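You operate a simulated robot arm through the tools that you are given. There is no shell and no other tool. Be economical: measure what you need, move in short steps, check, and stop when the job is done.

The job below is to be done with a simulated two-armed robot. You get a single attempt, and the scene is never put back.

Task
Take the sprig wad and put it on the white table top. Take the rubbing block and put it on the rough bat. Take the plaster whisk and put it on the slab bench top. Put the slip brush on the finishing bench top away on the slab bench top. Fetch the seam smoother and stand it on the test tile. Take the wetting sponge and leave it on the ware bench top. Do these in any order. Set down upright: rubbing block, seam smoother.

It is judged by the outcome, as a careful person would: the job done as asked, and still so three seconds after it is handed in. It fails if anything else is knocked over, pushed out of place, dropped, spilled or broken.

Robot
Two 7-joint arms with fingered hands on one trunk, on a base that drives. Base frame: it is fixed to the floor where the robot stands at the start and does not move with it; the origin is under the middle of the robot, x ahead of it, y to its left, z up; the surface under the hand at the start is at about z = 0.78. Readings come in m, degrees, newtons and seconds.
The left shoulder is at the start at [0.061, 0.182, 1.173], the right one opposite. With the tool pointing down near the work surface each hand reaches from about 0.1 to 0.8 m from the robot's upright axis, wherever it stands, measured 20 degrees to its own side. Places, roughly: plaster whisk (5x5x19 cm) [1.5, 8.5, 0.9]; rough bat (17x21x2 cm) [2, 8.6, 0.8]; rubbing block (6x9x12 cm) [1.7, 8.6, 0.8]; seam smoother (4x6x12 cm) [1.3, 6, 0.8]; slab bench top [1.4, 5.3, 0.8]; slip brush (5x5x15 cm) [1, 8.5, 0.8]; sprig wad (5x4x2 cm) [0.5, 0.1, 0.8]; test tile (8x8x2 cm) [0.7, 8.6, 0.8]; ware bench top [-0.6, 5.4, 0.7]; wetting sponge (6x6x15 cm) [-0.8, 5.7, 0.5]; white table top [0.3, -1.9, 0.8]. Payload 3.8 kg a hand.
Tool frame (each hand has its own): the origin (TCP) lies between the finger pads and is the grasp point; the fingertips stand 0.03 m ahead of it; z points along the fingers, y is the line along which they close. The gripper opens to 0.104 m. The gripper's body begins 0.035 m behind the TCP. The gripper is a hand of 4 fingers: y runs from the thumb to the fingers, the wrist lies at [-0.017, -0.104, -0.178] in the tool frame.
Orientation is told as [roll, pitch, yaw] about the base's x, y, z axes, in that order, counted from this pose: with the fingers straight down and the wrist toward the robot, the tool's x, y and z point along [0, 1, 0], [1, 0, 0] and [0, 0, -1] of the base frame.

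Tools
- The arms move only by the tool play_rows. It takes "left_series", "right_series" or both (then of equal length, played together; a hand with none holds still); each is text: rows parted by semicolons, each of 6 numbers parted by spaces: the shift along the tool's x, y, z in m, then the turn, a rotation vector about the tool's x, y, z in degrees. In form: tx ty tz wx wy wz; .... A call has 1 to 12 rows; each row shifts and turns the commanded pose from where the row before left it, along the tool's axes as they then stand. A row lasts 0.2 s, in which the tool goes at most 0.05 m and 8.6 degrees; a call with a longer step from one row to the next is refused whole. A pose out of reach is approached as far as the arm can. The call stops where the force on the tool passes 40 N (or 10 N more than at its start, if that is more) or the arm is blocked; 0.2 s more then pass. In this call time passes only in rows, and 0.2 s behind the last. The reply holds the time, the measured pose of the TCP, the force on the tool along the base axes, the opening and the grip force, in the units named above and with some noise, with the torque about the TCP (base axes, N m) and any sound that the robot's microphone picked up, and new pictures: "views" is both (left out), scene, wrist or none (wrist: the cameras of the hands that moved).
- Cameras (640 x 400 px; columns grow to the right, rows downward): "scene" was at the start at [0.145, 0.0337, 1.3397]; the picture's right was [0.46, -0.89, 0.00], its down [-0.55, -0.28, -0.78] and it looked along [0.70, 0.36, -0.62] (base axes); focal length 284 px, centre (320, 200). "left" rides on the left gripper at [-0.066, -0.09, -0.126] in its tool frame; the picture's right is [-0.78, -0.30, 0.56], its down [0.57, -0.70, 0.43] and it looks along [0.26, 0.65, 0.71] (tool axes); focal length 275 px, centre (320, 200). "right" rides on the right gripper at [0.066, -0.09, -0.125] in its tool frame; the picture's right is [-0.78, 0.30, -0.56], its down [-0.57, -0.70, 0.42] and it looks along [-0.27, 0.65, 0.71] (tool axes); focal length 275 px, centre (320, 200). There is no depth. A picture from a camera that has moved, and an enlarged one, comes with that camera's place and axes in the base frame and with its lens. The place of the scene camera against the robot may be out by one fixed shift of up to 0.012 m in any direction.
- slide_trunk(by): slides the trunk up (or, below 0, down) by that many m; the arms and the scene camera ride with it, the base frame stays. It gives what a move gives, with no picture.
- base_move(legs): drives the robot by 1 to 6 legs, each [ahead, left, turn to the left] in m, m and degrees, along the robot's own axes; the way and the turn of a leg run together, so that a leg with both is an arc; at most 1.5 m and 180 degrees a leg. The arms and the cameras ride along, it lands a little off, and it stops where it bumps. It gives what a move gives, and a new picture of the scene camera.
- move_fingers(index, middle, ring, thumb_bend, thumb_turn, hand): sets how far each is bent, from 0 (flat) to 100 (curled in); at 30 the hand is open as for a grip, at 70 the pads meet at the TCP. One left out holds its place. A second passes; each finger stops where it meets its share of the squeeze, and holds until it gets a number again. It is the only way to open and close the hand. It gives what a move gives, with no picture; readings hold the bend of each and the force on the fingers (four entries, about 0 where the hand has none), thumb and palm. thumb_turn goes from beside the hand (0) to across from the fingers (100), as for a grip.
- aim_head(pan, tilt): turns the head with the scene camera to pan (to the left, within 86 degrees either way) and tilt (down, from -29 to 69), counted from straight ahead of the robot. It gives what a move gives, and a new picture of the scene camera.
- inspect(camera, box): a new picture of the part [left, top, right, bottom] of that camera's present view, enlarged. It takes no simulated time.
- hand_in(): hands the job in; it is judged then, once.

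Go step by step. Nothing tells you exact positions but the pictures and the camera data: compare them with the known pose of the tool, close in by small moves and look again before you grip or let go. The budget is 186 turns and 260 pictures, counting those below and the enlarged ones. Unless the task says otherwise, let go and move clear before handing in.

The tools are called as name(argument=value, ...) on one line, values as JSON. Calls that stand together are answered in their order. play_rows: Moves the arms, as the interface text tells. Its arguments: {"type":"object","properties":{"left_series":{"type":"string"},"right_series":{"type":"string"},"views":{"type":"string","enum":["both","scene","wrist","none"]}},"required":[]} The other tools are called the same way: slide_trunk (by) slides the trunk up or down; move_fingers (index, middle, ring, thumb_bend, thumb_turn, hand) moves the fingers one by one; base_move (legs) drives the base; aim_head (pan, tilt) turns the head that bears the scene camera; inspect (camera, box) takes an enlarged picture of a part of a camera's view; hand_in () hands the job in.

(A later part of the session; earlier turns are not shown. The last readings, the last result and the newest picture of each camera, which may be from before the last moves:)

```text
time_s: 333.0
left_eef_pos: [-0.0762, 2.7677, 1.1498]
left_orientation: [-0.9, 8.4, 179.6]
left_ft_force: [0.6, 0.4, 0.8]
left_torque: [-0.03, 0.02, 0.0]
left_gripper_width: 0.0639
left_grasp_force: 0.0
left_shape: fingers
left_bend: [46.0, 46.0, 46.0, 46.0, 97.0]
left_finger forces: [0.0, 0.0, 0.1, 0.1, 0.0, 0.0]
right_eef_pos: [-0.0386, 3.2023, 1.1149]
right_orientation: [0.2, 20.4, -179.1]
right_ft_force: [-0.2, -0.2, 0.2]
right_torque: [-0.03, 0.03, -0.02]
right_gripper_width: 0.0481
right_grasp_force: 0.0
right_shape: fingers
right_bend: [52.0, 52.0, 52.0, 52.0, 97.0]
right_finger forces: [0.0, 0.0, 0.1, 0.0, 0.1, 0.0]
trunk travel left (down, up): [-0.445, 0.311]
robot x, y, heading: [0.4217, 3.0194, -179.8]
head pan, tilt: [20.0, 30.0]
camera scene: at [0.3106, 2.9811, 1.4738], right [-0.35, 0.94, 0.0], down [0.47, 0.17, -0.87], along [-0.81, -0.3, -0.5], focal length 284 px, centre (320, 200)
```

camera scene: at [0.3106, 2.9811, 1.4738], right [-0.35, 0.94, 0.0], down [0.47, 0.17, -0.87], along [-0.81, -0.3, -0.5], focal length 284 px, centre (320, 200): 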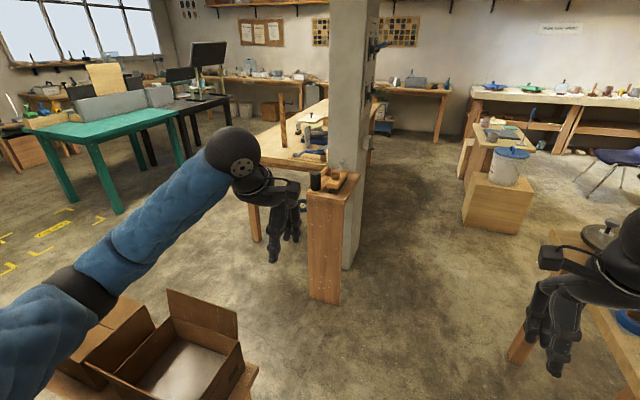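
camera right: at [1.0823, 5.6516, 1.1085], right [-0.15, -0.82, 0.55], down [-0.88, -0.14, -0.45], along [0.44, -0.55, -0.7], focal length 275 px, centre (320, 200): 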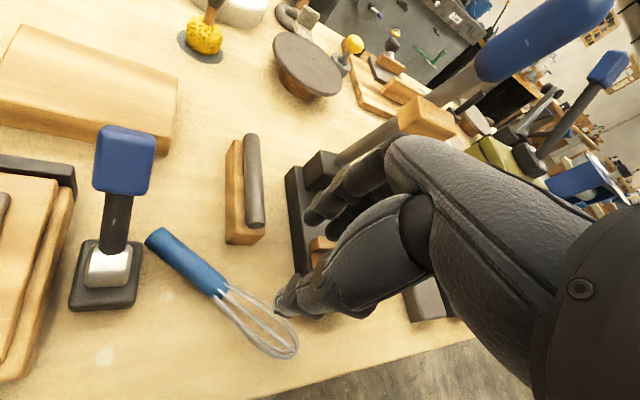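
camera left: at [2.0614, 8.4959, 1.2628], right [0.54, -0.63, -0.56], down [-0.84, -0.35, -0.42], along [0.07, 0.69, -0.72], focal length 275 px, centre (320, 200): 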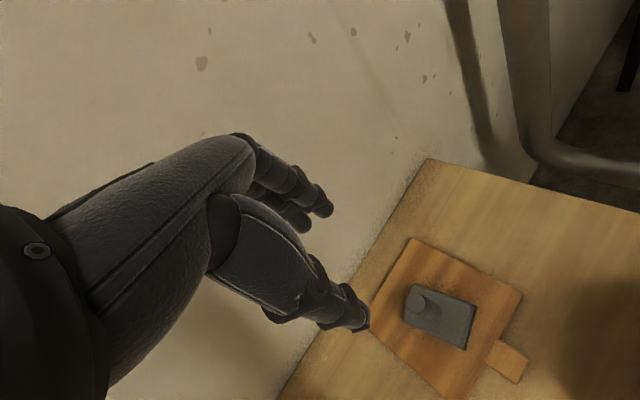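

The way west at y≈3.05 is open between the pedestal/pillar and the table. Drive through to the west aisle and then north to y≈4.4, looking.

base_move(legs=[[1.4, -0.05, 0], [0.55, 0, 0], [0, -1.2, 0]])

aim_head(pan=-75, tilt=30)

```text
time_s: 339.0
left_eef_pos: [-1.3385, 2.8034, 1.1515]
left_orientation: [-0.1, 8.2, 180.0]
left_ft_force: [0.2, 0.2, -0.4]
left_torque: [0.02, -0.01, 0.0]
left_gripper_width: 0.0634
left_grasp_force: 0.1
left_shape: fingers
left_bend: [46.0, 46.0, 46.0, 46.0, 97.0]
left_finger forces: [0.0, 0.0, 0.0, 0.1, 0.0, 0.1]
right_eef_pos: [-1.3141, 3.2372, 1.1232]
right_orientation: [0.5, 19.4, -178.2]
right_ft_force: [-0.5, 0.8, -0.9]
right_torque: [0.02, -0.01, 0.01]
right_gripper_width: 0.0483
right_grasp_force: 0.1
right_shape: fingers
right_bend: [52.0, 52.0, 52.0, 52.0, 97.0]
right_finger forces: [0.0, 0.0, 0.1, 0.0, 0.1, 0.1]
trunk travel left (down, up): [-0.445, 0.311]
robot x, y, heading: [-0.8665, 3.0539, -178.6]
head pan, tilt: [20.0, 30.0]
stopped in leg 1: the robot was blocked; the commanded pose is now the measured one
camera scene: at [-0.9553, 3.023, 1.476], right [-0.36, 0.93, 0.0], down [0.45, 0.18, -0.87], along [-0.81, -0.32, -0.49], focal length 284 px, centre (320, 200)
```

scene: 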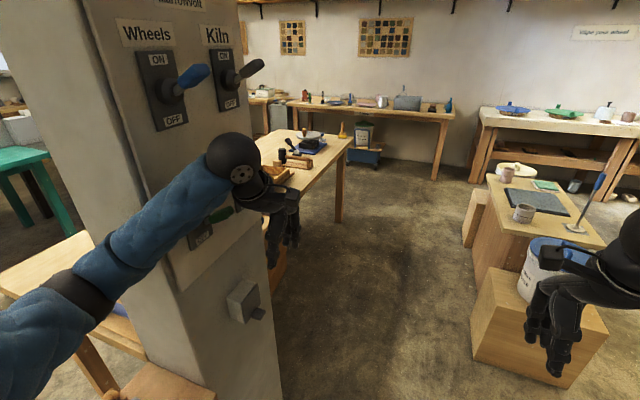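

```text
time_s: 340.7
left_eef_pos: [-1.3392, 2.804, 1.1519]
left_orientation: [-0.2, 8.1, 179.7]
left_ft_force: [0.8, 0.1, 0.7]
left_torque: [-0.02, 0.02, -0.03]
left_gripper_width: 0.064
left_grasp_force: 0.0
left_shape: fingers
left_bend: [46.0, 46.0, 46.0, 46.0, 97.0]
left_finger forces: [0.0, 0.1, 0.0, 0.0, 0.1, 0.0]
right_eef_pos: [-1.3124, 3.2365, 1.1234]
right_orientation: [0.4, 19.2, -178.2]
right_ft_force: [0.5, -0.1, -0.5]
right_torque: [-0.05, 0.01, 0.03]
right_gripper_width: 0.048
right_grasp_force: 0.1
right_shape: fingers
right_bend: [52.0, 52.0, 52.0, 52.0, 97.0]
right_finger forces: [0.1, 0.1, 0.0, 0.0, 0.0, 0.0]
trunk travel left (down, up): [-0.445, 0.311]
robot x, y, heading: [-0.8671, 3.0582, -178.8]
head pan, tilt: [-75.0, 30.0]
camera scene: at [-0.8943, 3.141, 1.4743], right [0.96, 0.28, -0.02], down [0.12, -0.48, -0.87], along [-0.25, 0.83, -0.5], focal length 284 px, centre (320, 200)
```

scene: 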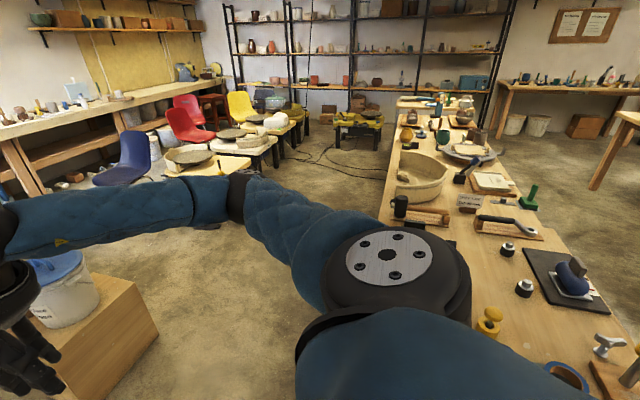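

The left elbow met the pillar. Back off, turn to face north, and slide west instead.

base_move(legs=[[-0.2, 0, 0], [0, 0, -90], [0, 0.85, 0]])

```text
time_s: 341.5
left_eef_pos: [-1.3386, 2.8042, 1.1513]
left_orientation: [-0.3, 7.9, 179.8]
left_ft_force: [-0.1, 0.0, -0.5]
left_torque: [-0.02, -0.02, 0.02]
left_gripper_width: 0.0642
left_grasp_force: 0.1
left_shape: fingers
left_bend: [46.0, 46.0, 46.0, 46.0, 97.0]
left_finger forces: [0.0, 0.1, 0.1, 0.0, 0.0, 0.0]
right_eef_pos: [-1.3122, 3.2377, 1.1187]
right_orientation: [0.4, 19.7, -178.4]
right_ft_force: [0.4, 0.3, 0.3]
right_torque: [0.0, 0.0, -0.01]
right_gripper_width: 0.0481
right_grasp_force: 0.0
right_shape: fingers
right_bend: [52.0, 52.0, 52.0, 52.0, 97.0]
right_finger forces: [0.0, 0.0, 0.0, 0.0, 0.0, 0.1]
trunk travel left (down, up): [-0.445, 0.311]
robot x, y, heading: [-0.8569, 3.0545, -178.7]
head pan, tilt: [-75.0, 30.0]
stopped in leg 1: the robot was blocked; the commanded pose is now the measured one
camera scene: at [-0.8972, 3.1421, 1.4738], right [0.96, 0.28, -0.01], down [0.13, -0.48, -0.87], along [-0.25, 0.83, -0.5], focal length 284 px, centre (320, 200)
```

scene: 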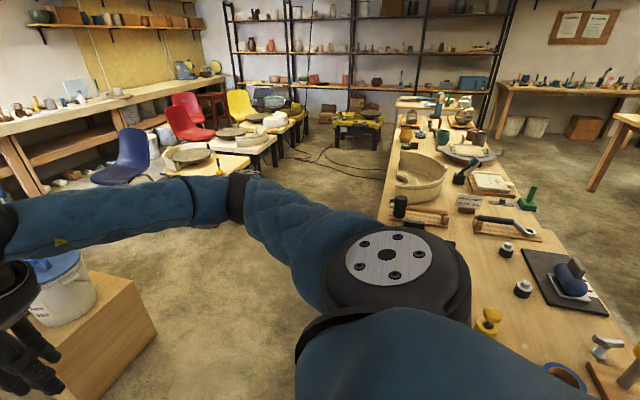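

aim_head(pan=65, tilt=40)

```text
time_s: 343.7
left_eef_pos: [-1.3371, 2.803, 1.1509]
left_orientation: [-0.2, 8.0, 179.7]
left_ft_force: [-0.5, 0.8, 0.3]
left_torque: [0.01, 0.0, 0.01]
left_gripper_width: 0.0639
left_grasp_force: 0.0
left_shape: fingers
left_bend: [46.0, 46.0, 46.0, 46.0, 97.0]
left_finger forces: [0.0, 0.0, 0.1, 0.0, 0.0, 0.0]
right_eef_pos: [-1.3104, 3.2377, 1.119]
right_orientation: [0.5, 19.6, -178.5]
right_ft_force: [-0.6, -0.1, -0.6]
right_torque: [-0.01, 0.02, 0.01]
right_gripper_width: 0.0482
right_grasp_force: 0.0
right_shape: fingers
right_bend: [52.0, 52.0, 52.0, 52.0, 97.0]
right_finger forces: [0.0, 0.0, 0.1, 0.1, 0.0, 0.0]
trunk travel left (down, up): [-0.445, 0.311]
robot x, y, heading: [-0.862, 3.053, -178.9]
head pan, tilt: [65.0, 40.0]
camera scene: at [-0.9053, 2.9766, 1.4594], right [-0.91, 0.41, 0.01], down [0.25, 0.58, -0.77], along [-0.32, -0.7, -0.64], focal length 284 px, centre (320, 200)
```

scene: 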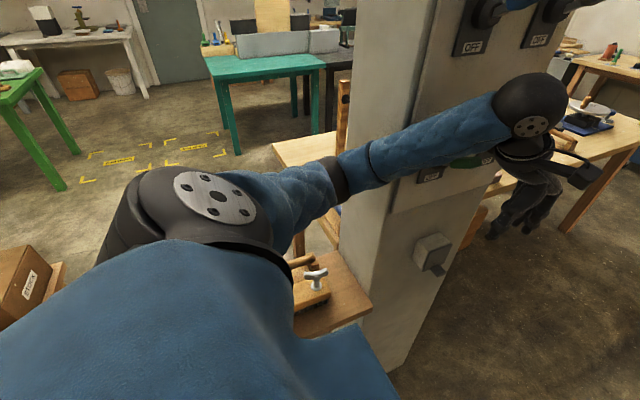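

The left forearm is against the pillar's corner. I'll move the left hand to the right to peel it off.

play_rows(left_series="-0.03 -0.01 0 0 0 0;-0.04 -0.01 0 0 0 0;-0.04 -0.01 0 0 0 0;-0.04 0 0 0 0 0", views="scene")

```text
time_s: 344.7
left_eef_pos: [-1.3047, 2.9368, 1.1517]
left_orientation: [-0.6, 8.2, -179.4]
left_ft_force: [-1.7, -9.8, -5.7]
left_torque: [0.83, -0.11, -0.13]
left_gripper_width: 0.0638
left_grasp_force: 0.1
left_shape: fingers
left_bend: [46.0, 46.0, 46.0, 46.0, 97.0]
left_finger forces: [0.0, 0.0, 0.0, 0.1, 0.0, 0.0]
right_eef_pos: [-1.31, 3.2245, 1.1223]
right_orientation: [-0.1, 19.7, -178.4]
right_ft_force: [2.6, -0.6, 1.0]
right_torque: [0.05, 0.07, 0.02]
right_gripper_width: 0.048
right_grasp_force: 0.1
right_shape: fingers
right_bend: [52.0, 52.0, 52.0, 52.0, 97.0]
right_finger forces: [0.0, 0.1, 0.0, 0.0, 0.1, 0.0]
trunk travel left (down, up): [-0.445, 0.311]
robot x, y, heading: [-0.8576, 3.054, -178.9]
head pan, tilt: [65.0, 40.0]
camera scene: at [-0.902, 2.9619, 1.4585], right [-0.92, 0.4, 0.01], down [0.25, 0.59, -0.77], along [-0.32, -0.7, -0.64], focal length 284 px, centre (320, 200)
```

scene: 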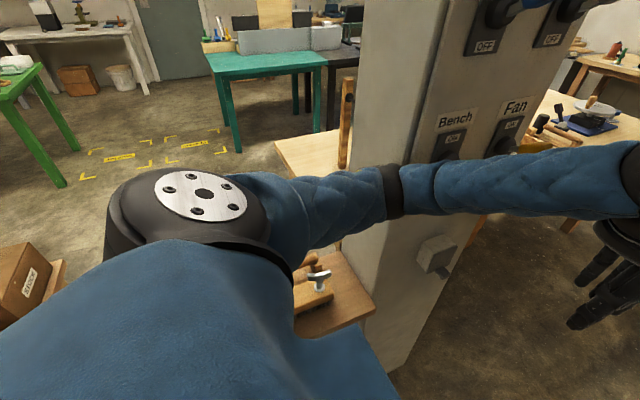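

The hands are touching; move the right one away, then try to back the base off.

play_rows(left_series="0.01 0 0 0 0 0;0 0 0 0 0 0;0 0 0 0 0 0", right_series="-0.03 0 0 0 0 0;-0.04 0 0 0 0 0;-0.04 0 0 0 0 0", views="none")

base_move(legs=[[-0.2, -0.06, 0]])

```text
time_s: 345.5
left_eef_pos: [-1.3082, 2.9404, 1.1566]
left_orientation: [-0.4, 8.1, 179.7]
left_ft_force: [0.8, -0.4, 0.3]
left_torque: [-0.01, -0.04, 0.01]
left_gripper_width: 0.0638
left_grasp_force: 0.0
left_shape: fingers
left_bend: [46.0, 46.0, 46.0, 46.0, 97.0]
left_finger forces: [0.0, 0.0, 0.0, 0.1, 0.0, 0.0]
right_eef_pos: [-1.3139, 3.3435, 1.1194]
right_orientation: [0.3, 19.7, -178.4]
right_ft_force: [0.1, 0.5, -0.7]
right_torque: [0.0, -0.02, -0.04]
right_gripper_width: 0.0485
right_grasp_force: 0.0
right_shape: fingers
right_bend: [52.0, 52.0, 52.0, 52.0, 97.0]
right_finger forces: [0.0, 0.0, 0.0, 0.0, 0.0, 0.0]
trunk travel left (down, up): [-0.445, 0.311]
robot x, y, heading: [-0.86, 3.0543, -178.7]
head pan, tilt: [65.0, 40.0]
```

```text
time_s: 347.1
left_eef_pos: [-1.1208, 3.0037, 1.1502]
left_orientation: [-0.4, 8.6, 179.8]
left_ft_force: [0.6, 0.1, 0.1]
left_torque: [0.0, 0.03, 0.03]
left_gripper_width: 0.0639
left_grasp_force: 0.0
left_shape: fingers
left_bend: [46.0, 46.0, 46.0, 46.0, 97.0]
left_finger forces: [0.0, 0.0, 0.0, 0.0, 0.0, 0.0]
right_eef_pos: [-1.1274, 3.4077, 1.1151]
right_orientation: [0.1, 20.1, -178.4]
right_ft_force: [-0.4, 0.5, 0.4]
right_torque: [-0.01, 0.04, 0.02]
right_gripper_width: 0.048
right_grasp_force: 0.1
right_shape: fingers
right_bend: [52.0, 52.0, 52.0, 52.0, 97.0]
right_finger forces: [0.0, 0.1, 0.0, 0.1, 0.0, 0.1]
trunk travel left (down, up): [-0.445, 0.311]
robot x, y, heading: [-0.6635, 3.1177, -178.8]
head pan, tilt: [65.0, 40.0]
camera scene: at [-0.721, 3.0358, 1.4585], right [-0.91, 0.4, 0.0], down [0.26, 0.59, -0.77], along [-0.31, -0.7, -0.64], focal length 284 px, centre (320, 200)
```

scene: 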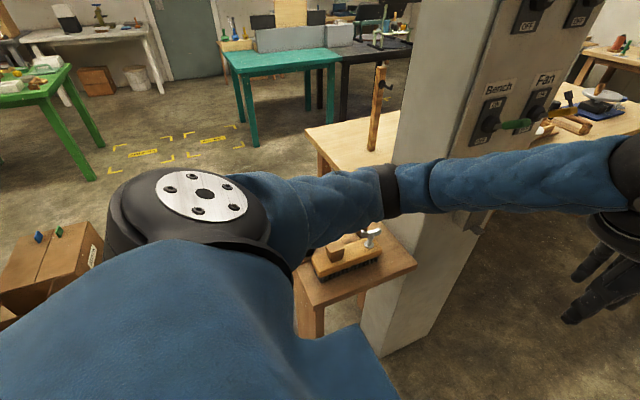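

Free. Now turn to face north and slide west.

base_move(legs=[[0, -0.0, -90], [0, 0.88, 0]])

aim_head(pan=0, tilt=30)

```text
time_s: 355.6
left_eef_pos: [-1.6681, 3.5524, 1.1505]
left_orientation: [-0.4, 8.7, 90.2]
left_ft_force: [0.7, 0.9, 0.4]
left_torque: [0.02, -0.03, -0.04]
left_gripper_width: 0.0641
left_grasp_force: 0.0
left_shape: fingers
left_bend: [46.0, 46.0, 46.0, 46.0, 97.0]
left_finger forces: [0.0, 0.1, 0.1, 0.0, 0.0, 0.0]
right_eef_pos: [-1.265, 3.5615, 1.1146]
right_orientation: [0.1, 20.3, 91.9]
right_ft_force: [-0.3, 0.8, -0.7]
right_torque: [0.02, -0.02, -0.01]
right_gripper_width: 0.0483
right_grasp_force: 0.1
right_shape: fingers
right_bend: [52.0, 52.0, 52.0, 52.0, 97.0]
right_finger forces: [0.1, 0.0, 0.0, 0.1, 0.0, 0.0]
trunk travel left (down, up): [-0.445, 0.311]
robot x, y, heading: [-1.5495, 3.0985, 91.7]
head pan, tilt: [65.0, 40.0]
camera scene: at [-1.6234, 3.1541, 1.4584], right [0.4, 0.92, 0.0], down [0.59, -0.26, -0.77], along [-0.7, 0.3, -0.64], focal length 284 px, centre (320, 200)
```

scene: 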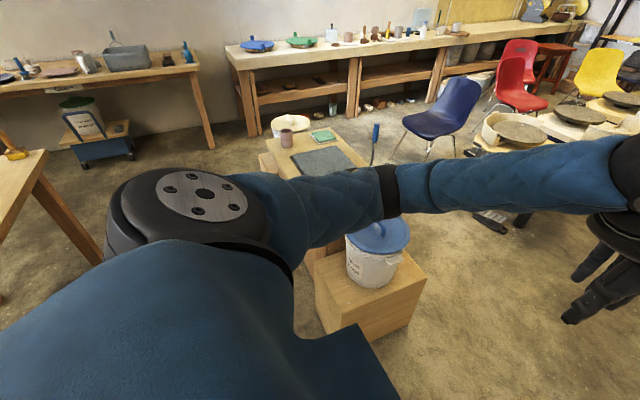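

```text
time_s: 357.0
left_eef_pos: [-1.6687, 3.5535, 1.1504]
left_orientation: [-0.5, 8.6, 90.2]
left_ft_force: [0.7, -0.1, -0.4]
left_torque: [-0.02, 0.02, 0.0]
left_gripper_width: 0.064
left_grasp_force: 0.0
left_shape: fingers
left_bend: [46.0, 46.0, 46.0, 46.0, 97.0]
left_finger forces: [0.0, 0.0, 0.0, 0.1, 0.0, 0.0]
right_eef_pos: [-1.2651, 3.5616, 1.1158]
right_orientation: [0.2, 20.3, 92.0]
right_ft_force: [0.0, -0.4, 0.4]
right_torque: [0.03, 0.01, 0.0]
right_gripper_width: 0.0481
right_grasp_force: 0.0
right_shape: fingers
right_bend: [52.0, 52.0, 52.0, 52.0, 97.0]
right_finger forces: [0.0, 0.1, 0.0, 0.0, 0.0, 0.0]
trunk travel left (down, up): [-0.445, 0.311]
robot x, y, heading: [-1.5494, 3.0958, 91.6]
head pan, tilt: [0.0, 30.0]
camera scene: at [-1.5474, 3.2107, 1.4738], right [1.0, 0.03, 0.0], down [0.01, -0.5, -0.87], along [-0.02, 0.87, -0.5], focal length 284 px, centre (320, 200)
```

scene: 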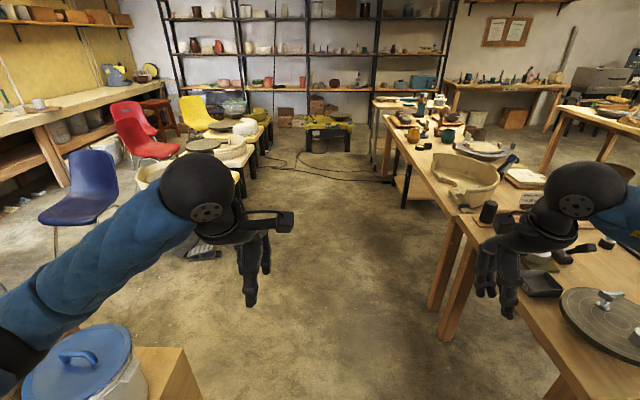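

The aisle is clear. Drive north to y≈5.5, face east toward the bench and look under.

base_move(legs=[[1.3, 0, -1.6], [1.15, 0, 0], [0, 0, -90]])

aim_head(pan=0, tilt=45)

```text
time_s: 372.8
left_eef_pos: [-1.0791, 5.6515, 1.1487]
left_orientation: [-0.5, 8.7, -2.3]
left_ft_force: [0.3, -0.7, 0.2]
left_torque: [-0.01, -0.01, 0.0]
left_gripper_width: 0.0639
left_grasp_force: 0.1
left_shape: fingers
left_bend: [46.0, 46.0, 46.0, 46.0, 97.0]
left_finger forces: [0.0, 0.0, 0.0, 0.1, 0.0, 0.0]
right_eef_pos: [-1.0876, 5.2483, 1.1144]
right_orientation: [0.2, 20.3, -0.5]
right_ft_force: [0.5, 0.3, 0.1]
right_torque: [-0.01, 0.01, 0.05]
right_gripper_width: 0.048
right_grasp_force: 0.0
right_shape: fingers
right_bend: [52.0, 52.0, 52.0, 52.0, 97.0]
right_finger forces: [0.0, 0.1, 0.0, 0.0, 0.1, 0.0]
trunk travel left (down, up): [-0.445, 0.311]
robot x, y, heading: [-1.5413, 5.5536, -1.0]
head pan, tilt: [0.0, 30.0]
camera scene: at [-1.4158, 5.545, 1.4738], right [-0.02, -1.0, 0.0], down [-0.5, 0.01, -0.87], along [0.87, -0.01, -0.5], focal length 284 px, centre (320, 200)
```

scene: 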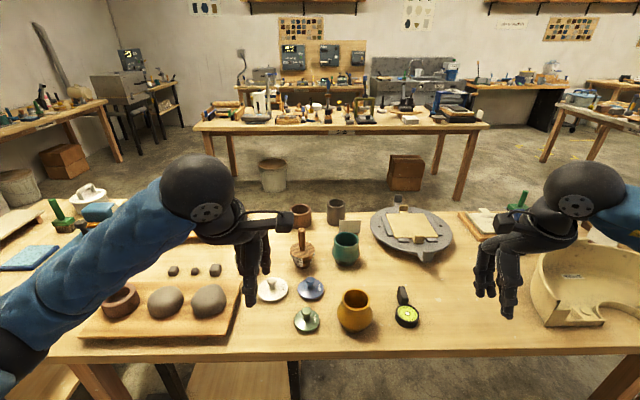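

```text
time_s: 373.6
left_eef_pos: [-1.0782, 5.6523, 1.151]
left_orientation: [-0.5, 8.7, -2.3]
left_ft_force: [0.8, 0.0, -0.3]
left_torque: [0.0, -0.03, 0.02]
left_gripper_width: 0.0639
left_grasp_force: 0.0
left_shape: fingers
left_bend: [46.0, 46.0, 46.0, 46.0, 97.0]
left_finger forces: [0.0, 0.0, 0.0, 0.0, 0.0, 0.1]
right_eef_pos: [-1.0879, 5.2474, 1.115]
right_orientation: [0.2, 20.3, -0.5]
right_ft_force: [-0.8, 0.2, -0.1]
right_torque: [-0.01, 0.01, -0.01]
right_gripper_width: 0.0483
right_grasp_force: 0.0
right_shape: fingers
right_bend: [52.0, 52.0, 52.0, 52.0, 97.0]
right_finger forces: [0.0, 0.0, 0.0, 0.0, 0.1, 0.0]
trunk travel left (down, up): [-0.445, 0.311]
robot x, y, heading: [-1.5354, 5.5542, -0.8]
head pan, tilt: [0.0, 45.0]
camera scene: at [-1.4249, 5.5453, 1.4512], right [-0.02, -1.0, 0.0], down [-0.71, 0.01, -0.71], along [0.71, -0.01, -0.71], focal length 284 px, centre (320, 200)
```

scene: 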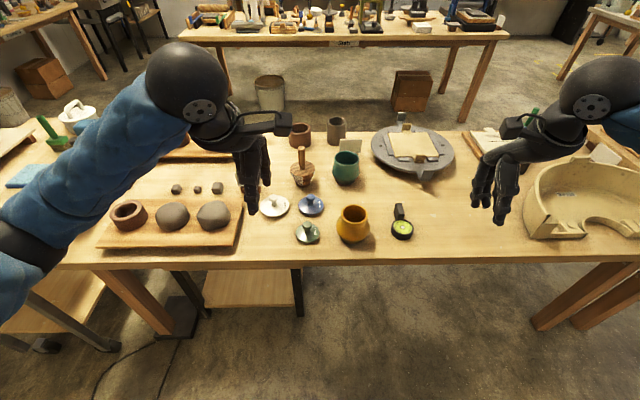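

Free spot on the ware bench near (-0.87, 5.13). Now back off slightly and lower the trunk to see the sponge under the bench.

base_move(legs=[[-0.2, 0.1, 1]])

slide_trunk(by=-0.4)

aim_head(pan=10, tilt=25)

```text
time_s: 375.3
left_eef_pos: [-1.2799, 5.7615, 1.1512]
left_orientation: [-0.4, 8.7, -1.2]
left_ft_force: [-0.3, -0.2, 0.5]
left_torque: [-0.02, -0.01, 0.02]
left_gripper_width: 0.0638
left_grasp_force: 0.1
left_shape: fingers
left_bend: [46.0, 46.0, 46.0, 46.0, 97.0]
left_finger forces: [0.0, 0.1, 0.0, 0.0, 0.0, 0.0]
right_eef_pos: [-1.2826, 5.3582, 1.1157]
right_orientation: [0.1, 20.4, 0.4]
right_ft_force: [-0.1, 0.2, 0.8]
right_torque: [-0.02, -0.02, 0.05]
right_gripper_width: 0.0483
right_grasp_force: 0.1
right_shape: fingers
right_bend: [52.0, 52.0, 52.0, 52.0, 97.0]
right_finger forces: [0.0, 0.1, 0.0, 0.0, 0.0, 0.1]
trunk travel left (down, up): [-0.445, 0.311]
robot x, y, heading: [-1.7419, 5.6497, 0.1]
head pan, tilt: [0.0, 45.0]
camera scene: at [-1.6249, 5.6491, 1.4513], right [0.0, -1.0, 0.0], down [-0.71, 0.0, -0.71], along [0.71, 0.0, -0.71], focal length 284 px, centre (320, 200)
```

scene: 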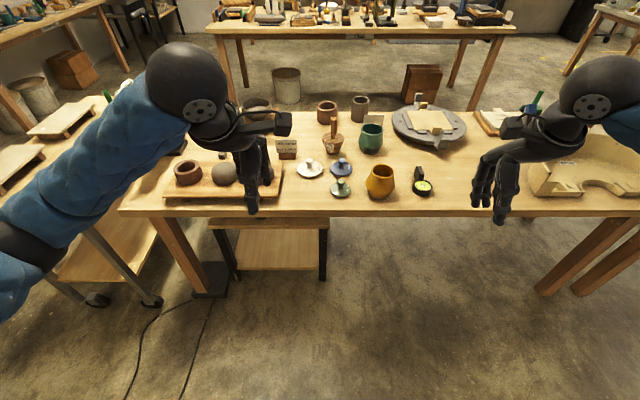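

```text
time_s: 379.1
left_eef_pos: [-1.2798, 5.761, 0.7506]
left_orientation: [-0.5, 8.7, -1.2]
left_ft_force: [-0.5, 0.2, 1.0]
left_torque: [-0.03, 0.0, 0.0]
left_gripper_width: 0.064
left_grasp_force: 0.0
left_shape: fingers
left_bend: [46.0, 46.0, 46.0, 46.0, 97.0]
left_finger forces: [0.0, 0.0, 0.0, 0.1, 0.1, 0.0]
right_eef_pos: [-1.2818, 5.3578, 0.7146]
right_orientation: [0.2, 20.3, 0.6]
right_ft_force: [-0.3, 0.2, -0.2]
right_torque: [-0.01, 0.0, 0.0]
right_gripper_width: 0.0485
right_grasp_force: 0.1
right_shape: fingers
right_bend: [52.0, 52.0, 52.0, 52.0, 97.0]
right_finger forces: [0.0, 0.0, 0.0, 0.0, 0.0, 0.0]
trunk travel left (down, up): [-0.045, 0.711]
robot x, y, heading: [-1.7415, 5.656, 0.3]
head pan, tilt: [0.0, 45.0]
```

```text
time_s: 379.9
left_eef_pos: [-1.2789, 5.7609, 0.7504]
left_orientation: [-0.5, 8.6, -1.4]
left_ft_force: [-0.9, 0.0, 0.5]
left_torque: [-0.02, 0.02, -0.01]
left_gripper_width: 0.064
left_grasp_force: 0.0
left_shape: fingers
left_bend: [46.0, 46.0, 46.0, 46.0, 97.0]
left_finger forces: [0.0, 0.0, 0.0, 0.0, 0.1, 0.0]
right_eef_pos: [-1.2815, 5.3572, 0.7145]
right_orientation: [0.2, 20.3, 0.4]
right_ft_force: [0.3, 0.0, -0.7]
right_torque: [-0.02, 0.01, -0.01]
right_gripper_width: 0.0484
right_grasp_force: 0.1
right_shape: fingers
right_bend: [52.0, 52.0, 52.0, 52.0, 97.0]
right_finger forces: [0.1, 0.0, 0.0, 0.0, 0.0, 0.1]
trunk travel left (down, up): [-0.045, 0.711]
robot x, y, heading: [-1.742, 5.6579, 0.3]
head pan, tilt: [10.0, 25.0]
camera scene: at [-1.4351, 5.6647, 1.0682], right [0.17, -0.98, 0.0], down [-0.42, -0.07, -0.91], along [0.89, 0.16, -0.42], focal length 284 px, centre (320, 200)
```

scene: 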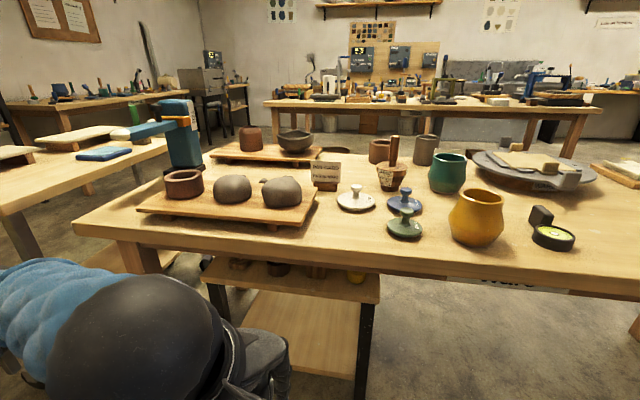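

The yellow-based wetting sponge is on the low stand just under the bench's west edge (about (-0.78, 5.7), stand top z≈0.48). It must be taken with a horizontal hand. I'll pitch the left hand forward in free space first.

play_rows(left_series="0 0 0 -8.2 0 0;0 0 0 -8.2 0 0;0 0 0 -8.2 0 0;0 0 0 -8.2 0 0;0 0 0 -8.2 0 0;0 0 0 -8.2 0 0;0 0 0 -8.2 0 0;0 0 0 -8.2 0 0;0 0 0 -8.2 0 0;0 0 0 -8.2 0 0;0 0 0 -8.2 0 0;0 0 0 -8.2 0 0", views="wrist")

```text
time_s: 382.6
left_eef_pos: [-1.1142, 5.6505, 0.9199]
left_orientation: [-22.7, -89.0, 21.7]
left_ft_force: [0.4, 0.1, 0.2]
left_torque: [-0.03, -0.02, 0.01]
left_gripper_width: 0.064
left_grasp_force: 0.0
left_shape: fingers
left_bend: [46.0, 46.0, 46.0, 46.0, 97.0]
left_finger forces: [0.0, 0.0, 0.0, 0.0, 0.0, 0.1]
left hand out of reach, approached as far as the arm can: row 1, 2, 3, 4, 5, 8, 9, 10, 11, 12
right_eef_pos: [-1.281, 5.3576, 0.7147]
right_orientation: [0.1, 20.2, 0.5]
right_ft_force: [0.3, -0.4, -0.4]
right_torque: [0.0, 0.01, 0.01]
right_gripper_width: 0.0482
right_grasp_force: 0.1
right_shape: fingers
right_bend: [52.0, 52.0, 52.0, 52.0, 97.0]
right_finger forces: [0.1, 0.1, 0.0, 0.0, 0.0, 0.0]
trunk travel left (down, up): [-0.045, 0.711]
robot x, y, heading: [-1.74, 5.6563, 0.0]
head pan, tilt: [10.0, 25.0]
camera left: at [-1.2424, 5.5871, 0.8325], right [0.54, -0.79, -0.3], down [0.42, 0.56, -0.71], along [0.73, 0.25, 0.63], focal length 275 px, centre (320, 200)
```

left: 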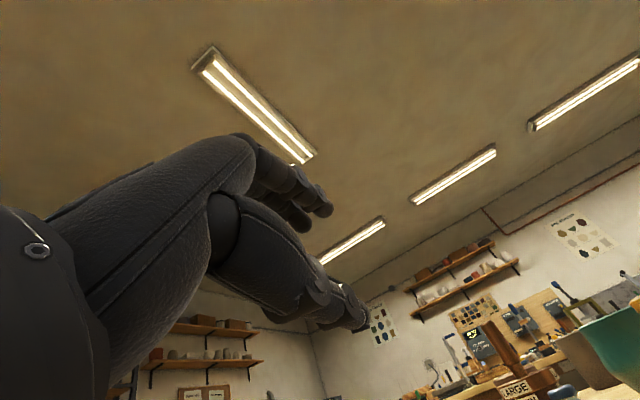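

Now roll the hand so it closes sideways (wrist to the left), easing it forward.

play_rows(left_series="0 0 0.01 0 0 8.2;0 0 0.01 0 0 8.2;0 0 0.01 0 0 8.2;0 0 0.01 0 0 8.2;0 0 0.01 0 0 8.2;0 0 0.01 0 0 8.2;0 0 0.01 0 0 8.2;0 0 0.01 0 0 8.2;0 0 0.01 0 0 8.2;0 0 0.01 0 0 8.2;0 0 0.01 0 0 8.2", views="both")

```text
time_s: 384.9
left_eef_pos: [-1.0036, 5.6495, 0.9186]
left_orientation: [89.7, -0.3, -91.3]
left_ft_force: [-0.4, -0.1, -0.5]
left_torque: [0.0, 0.01, -0.03]
left_gripper_width: 0.0639
left_grasp_force: 0.1
left_shape: fingers
left_bend: [46.0, 46.0, 46.0, 46.0, 97.0]
left_finger forces: [0.1, 0.1, 0.0, 0.0, 0.0, 0.0]
right_eef_pos: [-1.2817, 5.3577, 0.7137]
right_orientation: [0.2, 20.3, 0.4]
right_ft_force: [-0.1, -0.3, 0.1]
right_torque: [0.01, -0.02, -0.01]
right_gripper_width: 0.048
right_grasp_force: 0.0
right_shape: fingers
right_bend: [52.0, 52.0, 52.0, 52.0, 97.0]
right_finger forces: [0.1, 0.1, 0.1, 0.1, 0.0, 0.1]
trunk travel left (down, up): [-0.045, 0.711]
robot x, y, heading: [-1.7409, 5.654, -0.1]
head pan, tilt: [10.0, 25.0]
camera scene: at [-1.4351, 5.6647, 1.0683], right [0.17, -0.98, 0.0], down [-0.42, -0.07, -0.91], along [0.89, 0.16, -0.42], focal length 284 px, centre (320, 200)
camera left: at [-1.1273, 5.7414, 0.8529], right [0.56, 0.28, -0.78], down [0.44, 0.69, 0.57], along [0.7, -0.66, 0.26], focal length 275 px, centre (320, 200)
```

scene: 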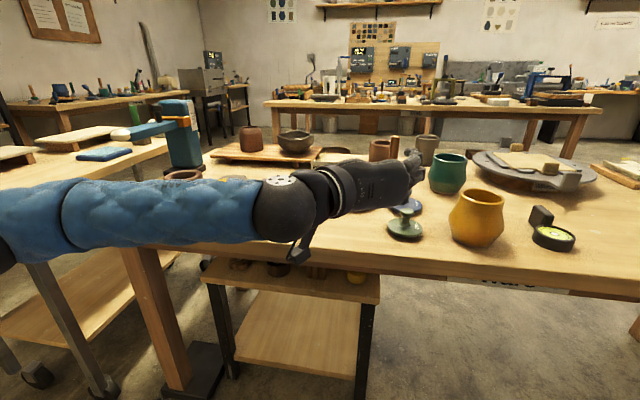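
left: 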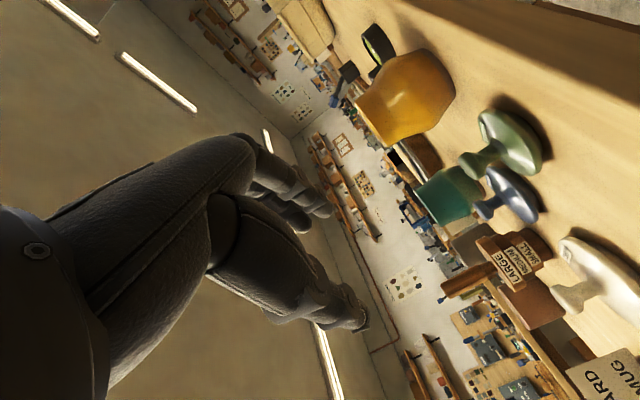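

The hand is now horizontal, closing sideways. Draw it back clear of the bench edge and lower it below the bench apron.

play_rows(left_series="0 0 -0.045 0 0 0;0 0 -0.045 0 0 0;0 0 -0.045 0 0 0;0 0 -0.03 0 0 0;-0.045 0 0 0 0 0;-0.045 0 0 0 0 0;-0.045 0 0 0 0 0;-0.045 0 0 0 0 0;-0.045 0 0 0 0 0;-0.045 0 0 0 0 0;-0.045 0 0 0 0 0", views="both")

```text
time_s: 387.4
left_eef_pos: [-1.1705, 5.6504, 0.6036]
left_orientation: [89.8, -0.4, -91.4]
left_ft_force: [0.0, -0.5, -0.7]
left_torque: [-0.02, 0.0, 0.03]
left_gripper_width: 0.0637
left_grasp_force: 0.1
left_shape: fingers
left_bend: [46.0, 46.0, 46.0, 46.0, 97.0]
left_finger forces: [0.0, 0.0, 0.0, 0.0, 0.0, 0.0]
right_eef_pos: [-1.2811, 5.3592, 0.7151]
right_orientation: [0.2, 20.3, 0.5]
right_ft_force: [-0.5, 1.2, 0.4]
right_torque: [-0.02, 0.0, -0.01]
right_gripper_width: 0.0484
right_grasp_force: 0.0
right_shape: fingers
right_bend: [52.0, 52.0, 52.0, 52.0, 97.0]
right_finger forces: [0.0, 0.0, 0.0, 0.0, 0.1, 0.1]
trunk travel left (down, up): [-0.045, 0.711]
robot x, y, heading: [-1.737, 5.6525, 0.1]
head pan, tilt: [10.0, 25.0]
camera scene: at [-1.435, 5.6647, 1.0683], right [0.17, -0.98, 0.0], down [-0.42, -0.07, -0.91], along [0.89, 0.16, -0.42], focal length 284 px, centre (320, 200)
camera left: at [-1.2951, 5.7433, 0.538], right [0.56, 0.28, -0.78], down [0.44, 0.69, 0.57], along [0.7, -0.66, 0.26], focal length 275 px, centre (320, 200)
```

scene: 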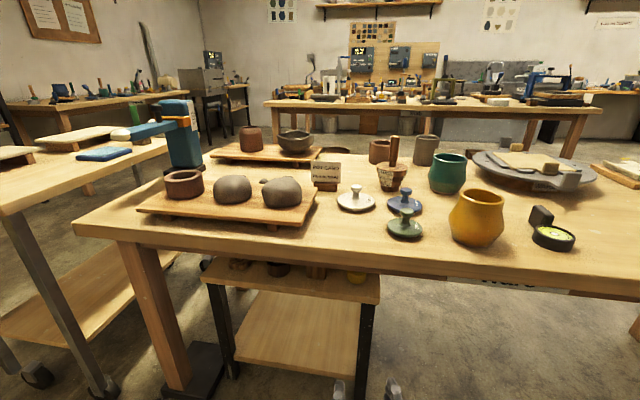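
left: 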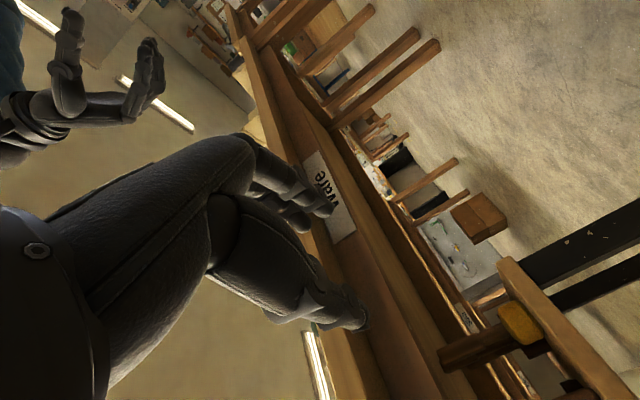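

The sponge: base ≈(-0.775, 5.684, 0.515), handle top z≈0.64. Check what stands next to it.

inspect(camera="scene", box=[200, 240, 400, 320])

inspect(camera="left", box=[400, 250, 640, 400])

```text
3.20 times, centred on (300, 280) of scene
camera zoom: at [-1.435, 5.6647, 1.0683], right [0.17, -0.98, 0.0], down [-0.42, -0.07, -0.91], along [0.89, 0.16, -0.42], focal length 910 px, centre (384, -56)
```

zoom: 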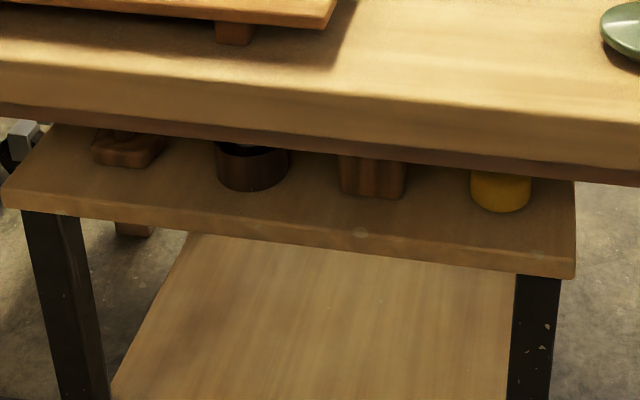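

```text
2.67 times, centred on (520, 325) of left
camera zoom: at [-1.2951, 5.7433, 0.538], right [0.56, 0.28, -0.78], down [0.44, 0.69, 0.57], along [0.7, -0.66, 0.26], focal length 734 px, centre (-213, -133)
```

zoom: 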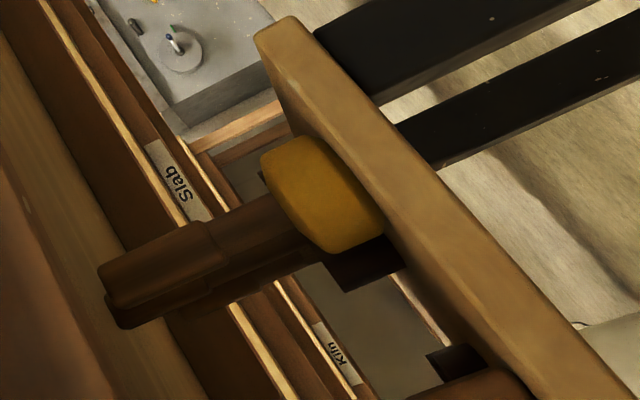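

Sponge centre ≈(-0.755, 5.68). Align the left hand and lift the right hand out of the way of the bench edge.

play_rows(left_series="0 -0.03 0 0 0 0;0 0 0 0 0 0;0 0 0 0 0 0;0 0 0 0 0 0;0 0 0 0 0 0;0 0 0 0 0 0;0 0 0 0 0 0", right_series="0 -0.0153 -0.042 0 0 0;0 -0.0153 -0.042 0 0 0;0 -0.0153 -0.042 0 0 0;0 -0.0153 -0.042 0 0 0;0 -0.0153 -0.042 0 0 0;0 -0.0153 -0.042 0 0 0;0 -0.03 -0.02 0 0 0", views="none")

base_move(legs=[[0.2, 0, 0]])

inspect(camera="left", box=[0, 0, 640, 400])

```text
time_s: 388.9
left_eef_pos: [-1.1697, 5.6818, 0.6063]
left_orientation: [89.6, -0.3, -91.2]
left_ft_force: [0.0, -0.1, 0.0]
left_torque: [-0.02, -0.01, -0.03]
left_gripper_width: 0.0641
left_grasp_force: 0.0
left_shape: fingers
left_bend: [46.0, 46.0, 46.0, 46.0, 97.0]
left_finger forces: [0.0, 0.0, 0.0, 0.1, 0.0, 0.0]
right_eef_pos: [-1.3003, 5.3566, 1.0141]
right_orientation: [0.2, 20.3, 0.5]
right_ft_force: [-0.4, -0.1, -0.5]
right_torque: [0.01, 0.01, 0.0]
right_gripper_width: 0.0482
right_grasp_force: 0.1
right_shape: fingers
right_bend: [52.0, 52.0, 52.0, 52.0, 97.0]
right_finger forces: [0.0, 0.1, 0.0, 0.0, 0.0, 0.1]
trunk travel left (down, up): [-0.045, 0.711]
robot x, y, heading: [-1.7407, 5.6533, 0.2]
head pan, tilt: [10.0, 25.0]
```

```text
time_s: 390.6
left_eef_pos: [-0.9701, 5.6816, 0.605]
left_orientation: [89.6, -0.2, -91.2]
left_ft_force: [-0.3, -0.2, -0.3]
left_torque: [0.02, 0.02, -0.01]
left_gripper_width: 0.0638
left_grasp_force: 0.1
left_shape: fingers
left_bend: [46.0, 46.0, 46.0, 46.0, 97.0]
left_finger forces: [0.1, 0.0, 0.0, 0.0, 0.0, 0.0]
right_eef_pos: [-1.1002, 5.357, 1.0124]
right_orientation: [0.2, 20.3, 0.6]
right_ft_force: [0.2, -0.1, 0.3]
right_torque: [-0.01, 0.01, 0.02]
right_gripper_width: 0.0485
right_grasp_force: 0.0
right_shape: fingers
right_bend: [52.0, 52.0, 52.0, 52.0, 97.0]
right_finger forces: [0.0, 0.0, 0.0, 0.1, 0.0, 0.1]
trunk travel left (down, up): [-0.045, 0.711]
robot x, y, heading: [-1.5394, 5.6602, 0.2]
head pan, tilt: [10.0, 25.0]
camera scene: at [-1.2345, 5.6654, 1.0682], right [0.18, -0.98, 0.0], down [-0.42, -0.07, -0.91], along [0.89, 0.16, -0.42], focal length 284 px, centre (320, 200)
```

scene: 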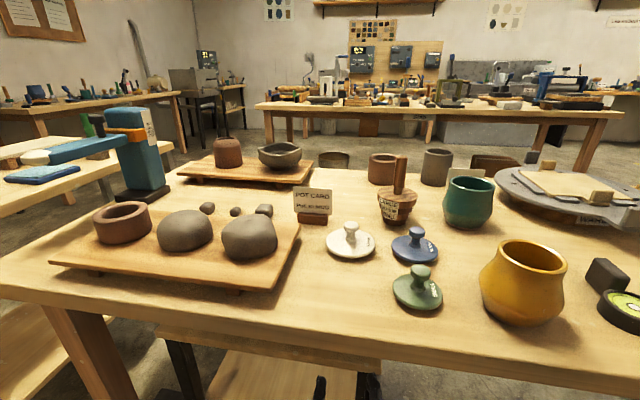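

```text
1.00 times, centred on (320, 200) of left (not enlarged: the box is as wide or as high as the picture)
camera zoom: at [-1.0938, 5.7742, 0.5384], right [0.56, 0.28, -0.78], down [0.44, 0.7, 0.57], along [0.7, -0.66, 0.26], focal length 275 px, centre (320, 200)
```

zoom: 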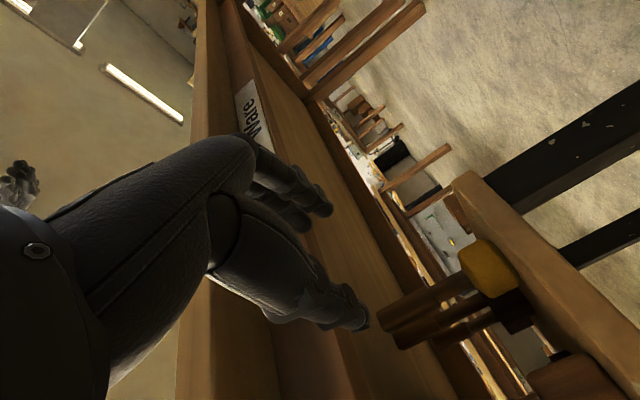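

Triangulated sponge at (-0.763, 5.683). Advance straight in under the bench.

play_rows(left_series="0 0 0.04 0 0 0;0 0 0.04 0 0 0;0 0 0.04 0 0 0;0 0 0.035 0 0 0", views="wrist")

```text
time_s: 391.1
left_eef_pos: [-0.9286, 5.6706, 0.6054]
left_orientation: [89.9, -0.8, -93.1]
left_ft_force: [-16.2, 3.4, 2.2]
left_torque: [-0.24, -0.67, -0.55]
left_gripper_width: 0.064
left_grasp_force: 8.1
left_shape: fingers
left_bend: [46.0, 46.0, 47.0, 46.0, 97.0]
left_finger forces: [0.1, 0.0, 17.0, 0.0, 0.0, 0.0]
right_eef_pos: [-1.1003, 5.3571, 1.0141]
right_orientation: [0.1, 20.3, 0.6]
right_ft_force: [-0.7, 0.5, -1.0]
right_torque: [0.0, -0.02, 0.03]
right_gripper_width: 0.0481
right_grasp_force: 0.0
right_shape: fingers
right_bend: [52.0, 52.0, 52.0, 52.0, 97.0]
right_finger forces: [0.1, 0.0, 0.0, 0.0, 0.0, 0.1]
trunk travel left (down, up): [-0.045, 0.711]
robot x, y, heading: [-1.5412, 5.6553, -0.1]
head pan, tilt: [10.0, 25.0]
stopped in row 2 (left hand): the force on the tool passed its limit at 55 N (the readings are from after the stop); the commanded pose is now the measured one
camera left: at [-1.0497, 5.7672, 0.5373], right [0.57, 0.26, -0.78], down [0.46, 0.69, 0.56], along [0.68, -0.68, 0.27], focal length 275 px, centre (320, 200)
```

left: 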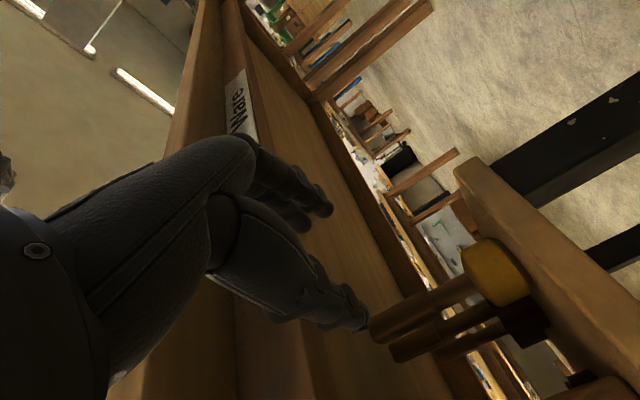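

The top finger met the bench's recessed apron. Back off, drop ~28 mm, square up and go in lower.

play_rows(left_series="0 0 -0.04 0 0 0;-0.014 -0.006 0 3 0 0;-0.014 -0.006 0 0 0 0;0 0 0.03 0 0 0;0 0 0.03 0 0 0;0 0 0.03 0 0 0", views="wrist")

```text
time_s: 392.5
left_eef_pos: [-0.8762, 5.6876, 0.5737]
left_orientation: [89.6, -0.5, -89.7]
left_ft_force: [-0.4, 1.0, -0.8]
left_torque: [-0.01, 0.02, -0.01]
left_gripper_width: 0.064
left_grasp_force: 0.0
left_shape: fingers
left_bend: [46.0, 46.0, 46.0, 46.0, 97.0]
left_finger forces: [0.0, 0.0, 0.0, 0.1, 0.1, 0.0]
right_eef_pos: [-1.0992, 5.3569, 1.0129]
right_orientation: [0.2, 20.3, 0.6]
right_ft_force: [0.5, -0.3, -0.1]
right_torque: [-0.01, 0.0, -0.01]
right_gripper_width: 0.0479
right_grasp_force: 0.0
right_shape: fingers
right_bend: [52.0, 52.0, 52.0, 52.0, 97.0]
right_finger forces: [0.1, 0.1, 0.1, 0.0, 0.0, 0.0]
trunk travel left (down, up): [-0.045, 0.711]
robot x, y, heading: [-1.542, 5.6561, 0.1]
head pan, tilt: [10.0, 25.0]
camera left: at [-1.0022, 5.776, 0.507], right [0.55, 0.29, -0.78], down [0.42, 0.71, 0.56], along [0.72, -0.64, 0.27], focal length 275 px, centre (320, 200)
```

left: 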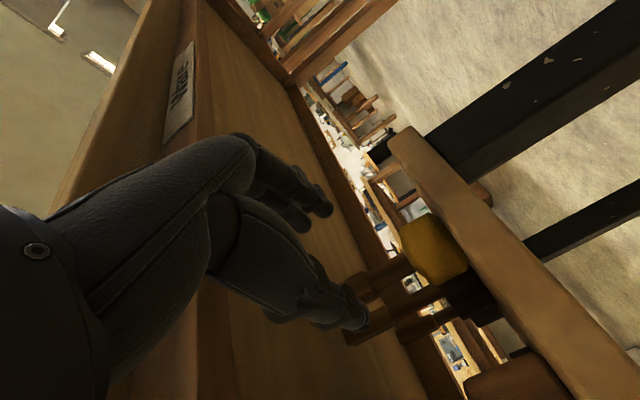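

inspect(camera="left", box=[300, 180, 560, 400])

```text
1.82 times, centred on (430, 290) of left
camera zoom: at [-1.0022, 5.776, 0.507], right [0.55, 0.29, -0.78], down [0.42, 0.71, 0.56], along [0.72, -0.64, 0.27], focal length 500 px, centre (120, 36)
```

zoom: 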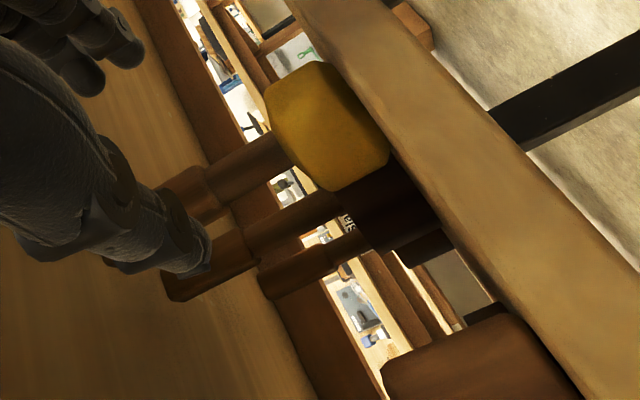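

The other handled tools stand deeper in; the sponge's handle lies between thumb and fingers. Advance to it.

play_rows(left_series="0 0.002 0.03 0 0 0;0 0.001 0.03 0 0 0;0 0 0.03 0 0 0;0 0 0.02 0 0 0", views="wrist")

```text
time_s: 393.5
left_eef_pos: [-0.7653, 5.6852, 0.5747]
left_orientation: [89.7, -0.7, -89.8]
left_ft_force: [0.1, 1.0, -0.4]
left_torque: [0.02, 0.0, -0.01]
left_gripper_width: 0.064
left_grasp_force: 0.0
left_shape: fingers
left_bend: [46.0, 46.0, 46.0, 46.0, 97.0]
left_finger forces: [0.0, 0.0, 0.1, 0.0, 0.1, 0.1]
right_eef_pos: [-1.0989, 5.3572, 1.0134]
right_orientation: [0.2, 20.4, 0.7]
right_ft_force: [0.0, -0.1, -0.1]
right_torque: [0.03, -0.02, 0.03]
right_gripper_width: 0.0483
right_grasp_force: 0.1
right_shape: fingers
right_bend: [52.0, 52.0, 52.0, 52.0, 97.0]
right_finger forces: [0.0, 0.0, 0.0, 0.0, 0.0, 0.1]
trunk travel left (down, up): [-0.045, 0.711]
robot x, y, heading: [-1.538, 5.6563, 0.1]
head pan, tilt: [10.0, 25.0]
camera left: at [-0.8919, 5.7736, 0.5073], right [0.55, 0.29, -0.78], down [0.42, 0.71, 0.56], along [0.72, -0.64, 0.27], focal length 275 px, centre (320, 200)
```

left: 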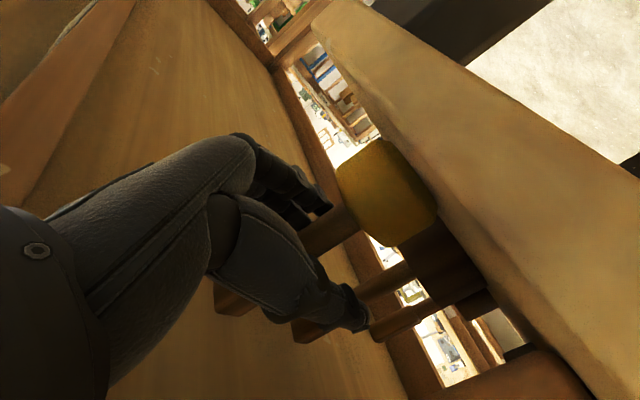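

The handle is between the digits. Close.

move_fingers(hand="left", index=76, middle=76, ring=76, thumb_bend=74)

play_rows(left_series="0.002 0 0 0 0 0;0.002 0 0 0 0 0", views="wrist")

```text
time_s: 394.5
left_eef_pos: [-0.7654, 5.6838, 0.5749]
left_orientation: [89.7, -0.5, -89.7]
left_ft_force: [0.3, -0.4, 0.8]
left_torque: [0.01, -0.02, -0.01]
left_gripper_width: 0.0
left_grasp_force: 0.2
left_shape: fingers
left_bend: [75.0, 76.0, 76.0, 72.0, 97.0]
left_finger forces: [0.1, 0.0, 0.4, 0.0, 0.1, 0.0]
right_eef_pos: [-1.0993, 5.3581, 1.0126]
right_orientation: [0.3, 20.3, 0.5]
right_ft_force: [0.3, -0.5, -0.2]
right_torque: [0.03, -0.01, -0.03]
right_gripper_width: 0.048
right_grasp_force: 0.0
right_shape: fingers
right_bend: [52.0, 52.0, 52.0, 52.0, 97.0]
right_finger forces: [0.1, 0.0, 0.0, 0.0, 0.1, 0.0]
trunk travel left (down, up): [-0.045, 0.711]
robot x, y, heading: [-1.54, 5.6526, 0.2]
head pan, tilt: [10.0, 25.0]
```

```text
time_s: 395.1
left_eef_pos: [-0.7647, 5.6844, 0.5781]
left_orientation: [89.6, -0.5, -89.7]
left_ft_force: [-0.3, 0.5, 0.0]
left_torque: [0.03, -0.02, 0.03]
left_gripper_width: 0.0
left_grasp_force: 0.8
left_shape: fingers
left_bend: [75.0, 76.0, 76.0, 72.0, 97.0]
left_finger forces: [0.0, 0.0, 0.3, 0.0, 0.0, 0.0]
right_eef_pos: [-1.0985, 5.3563, 1.0131]
right_orientation: [0.2, 20.5, 0.5]
right_ft_force: [0.0, 0.5, 0.5]
right_torque: [0.01, 0.01, -0.01]
right_gripper_width: 0.0482
right_grasp_force: 0.0
right_shape: fingers
right_bend: [52.0, 52.0, 52.0, 52.0, 97.0]
right_finger forces: [0.0, 0.1, 0.1, 0.1, 0.0, 0.0]
trunk travel left (down, up): [-0.045, 0.711]
robot x, y, heading: [-1.5371, 5.655, 0.1]
head pan, tilt: [10.0, 25.0]
camera left: at [-0.8924, 5.7737, 0.5117], right [0.55, 0.29, -0.78], down [0.42, 0.71, 0.56], along [0.72, -0.64, 0.27], focal length 275 px, centre (320, 200)
```

left: 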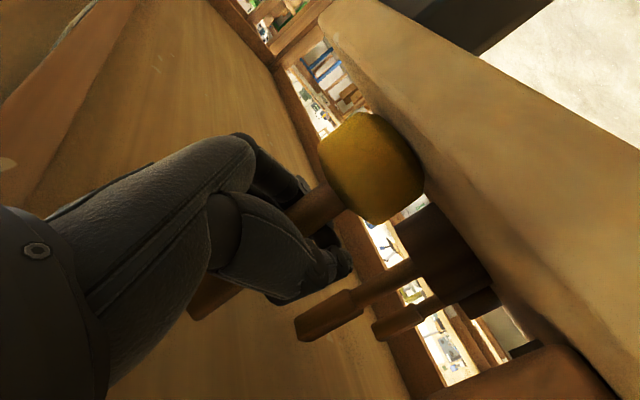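

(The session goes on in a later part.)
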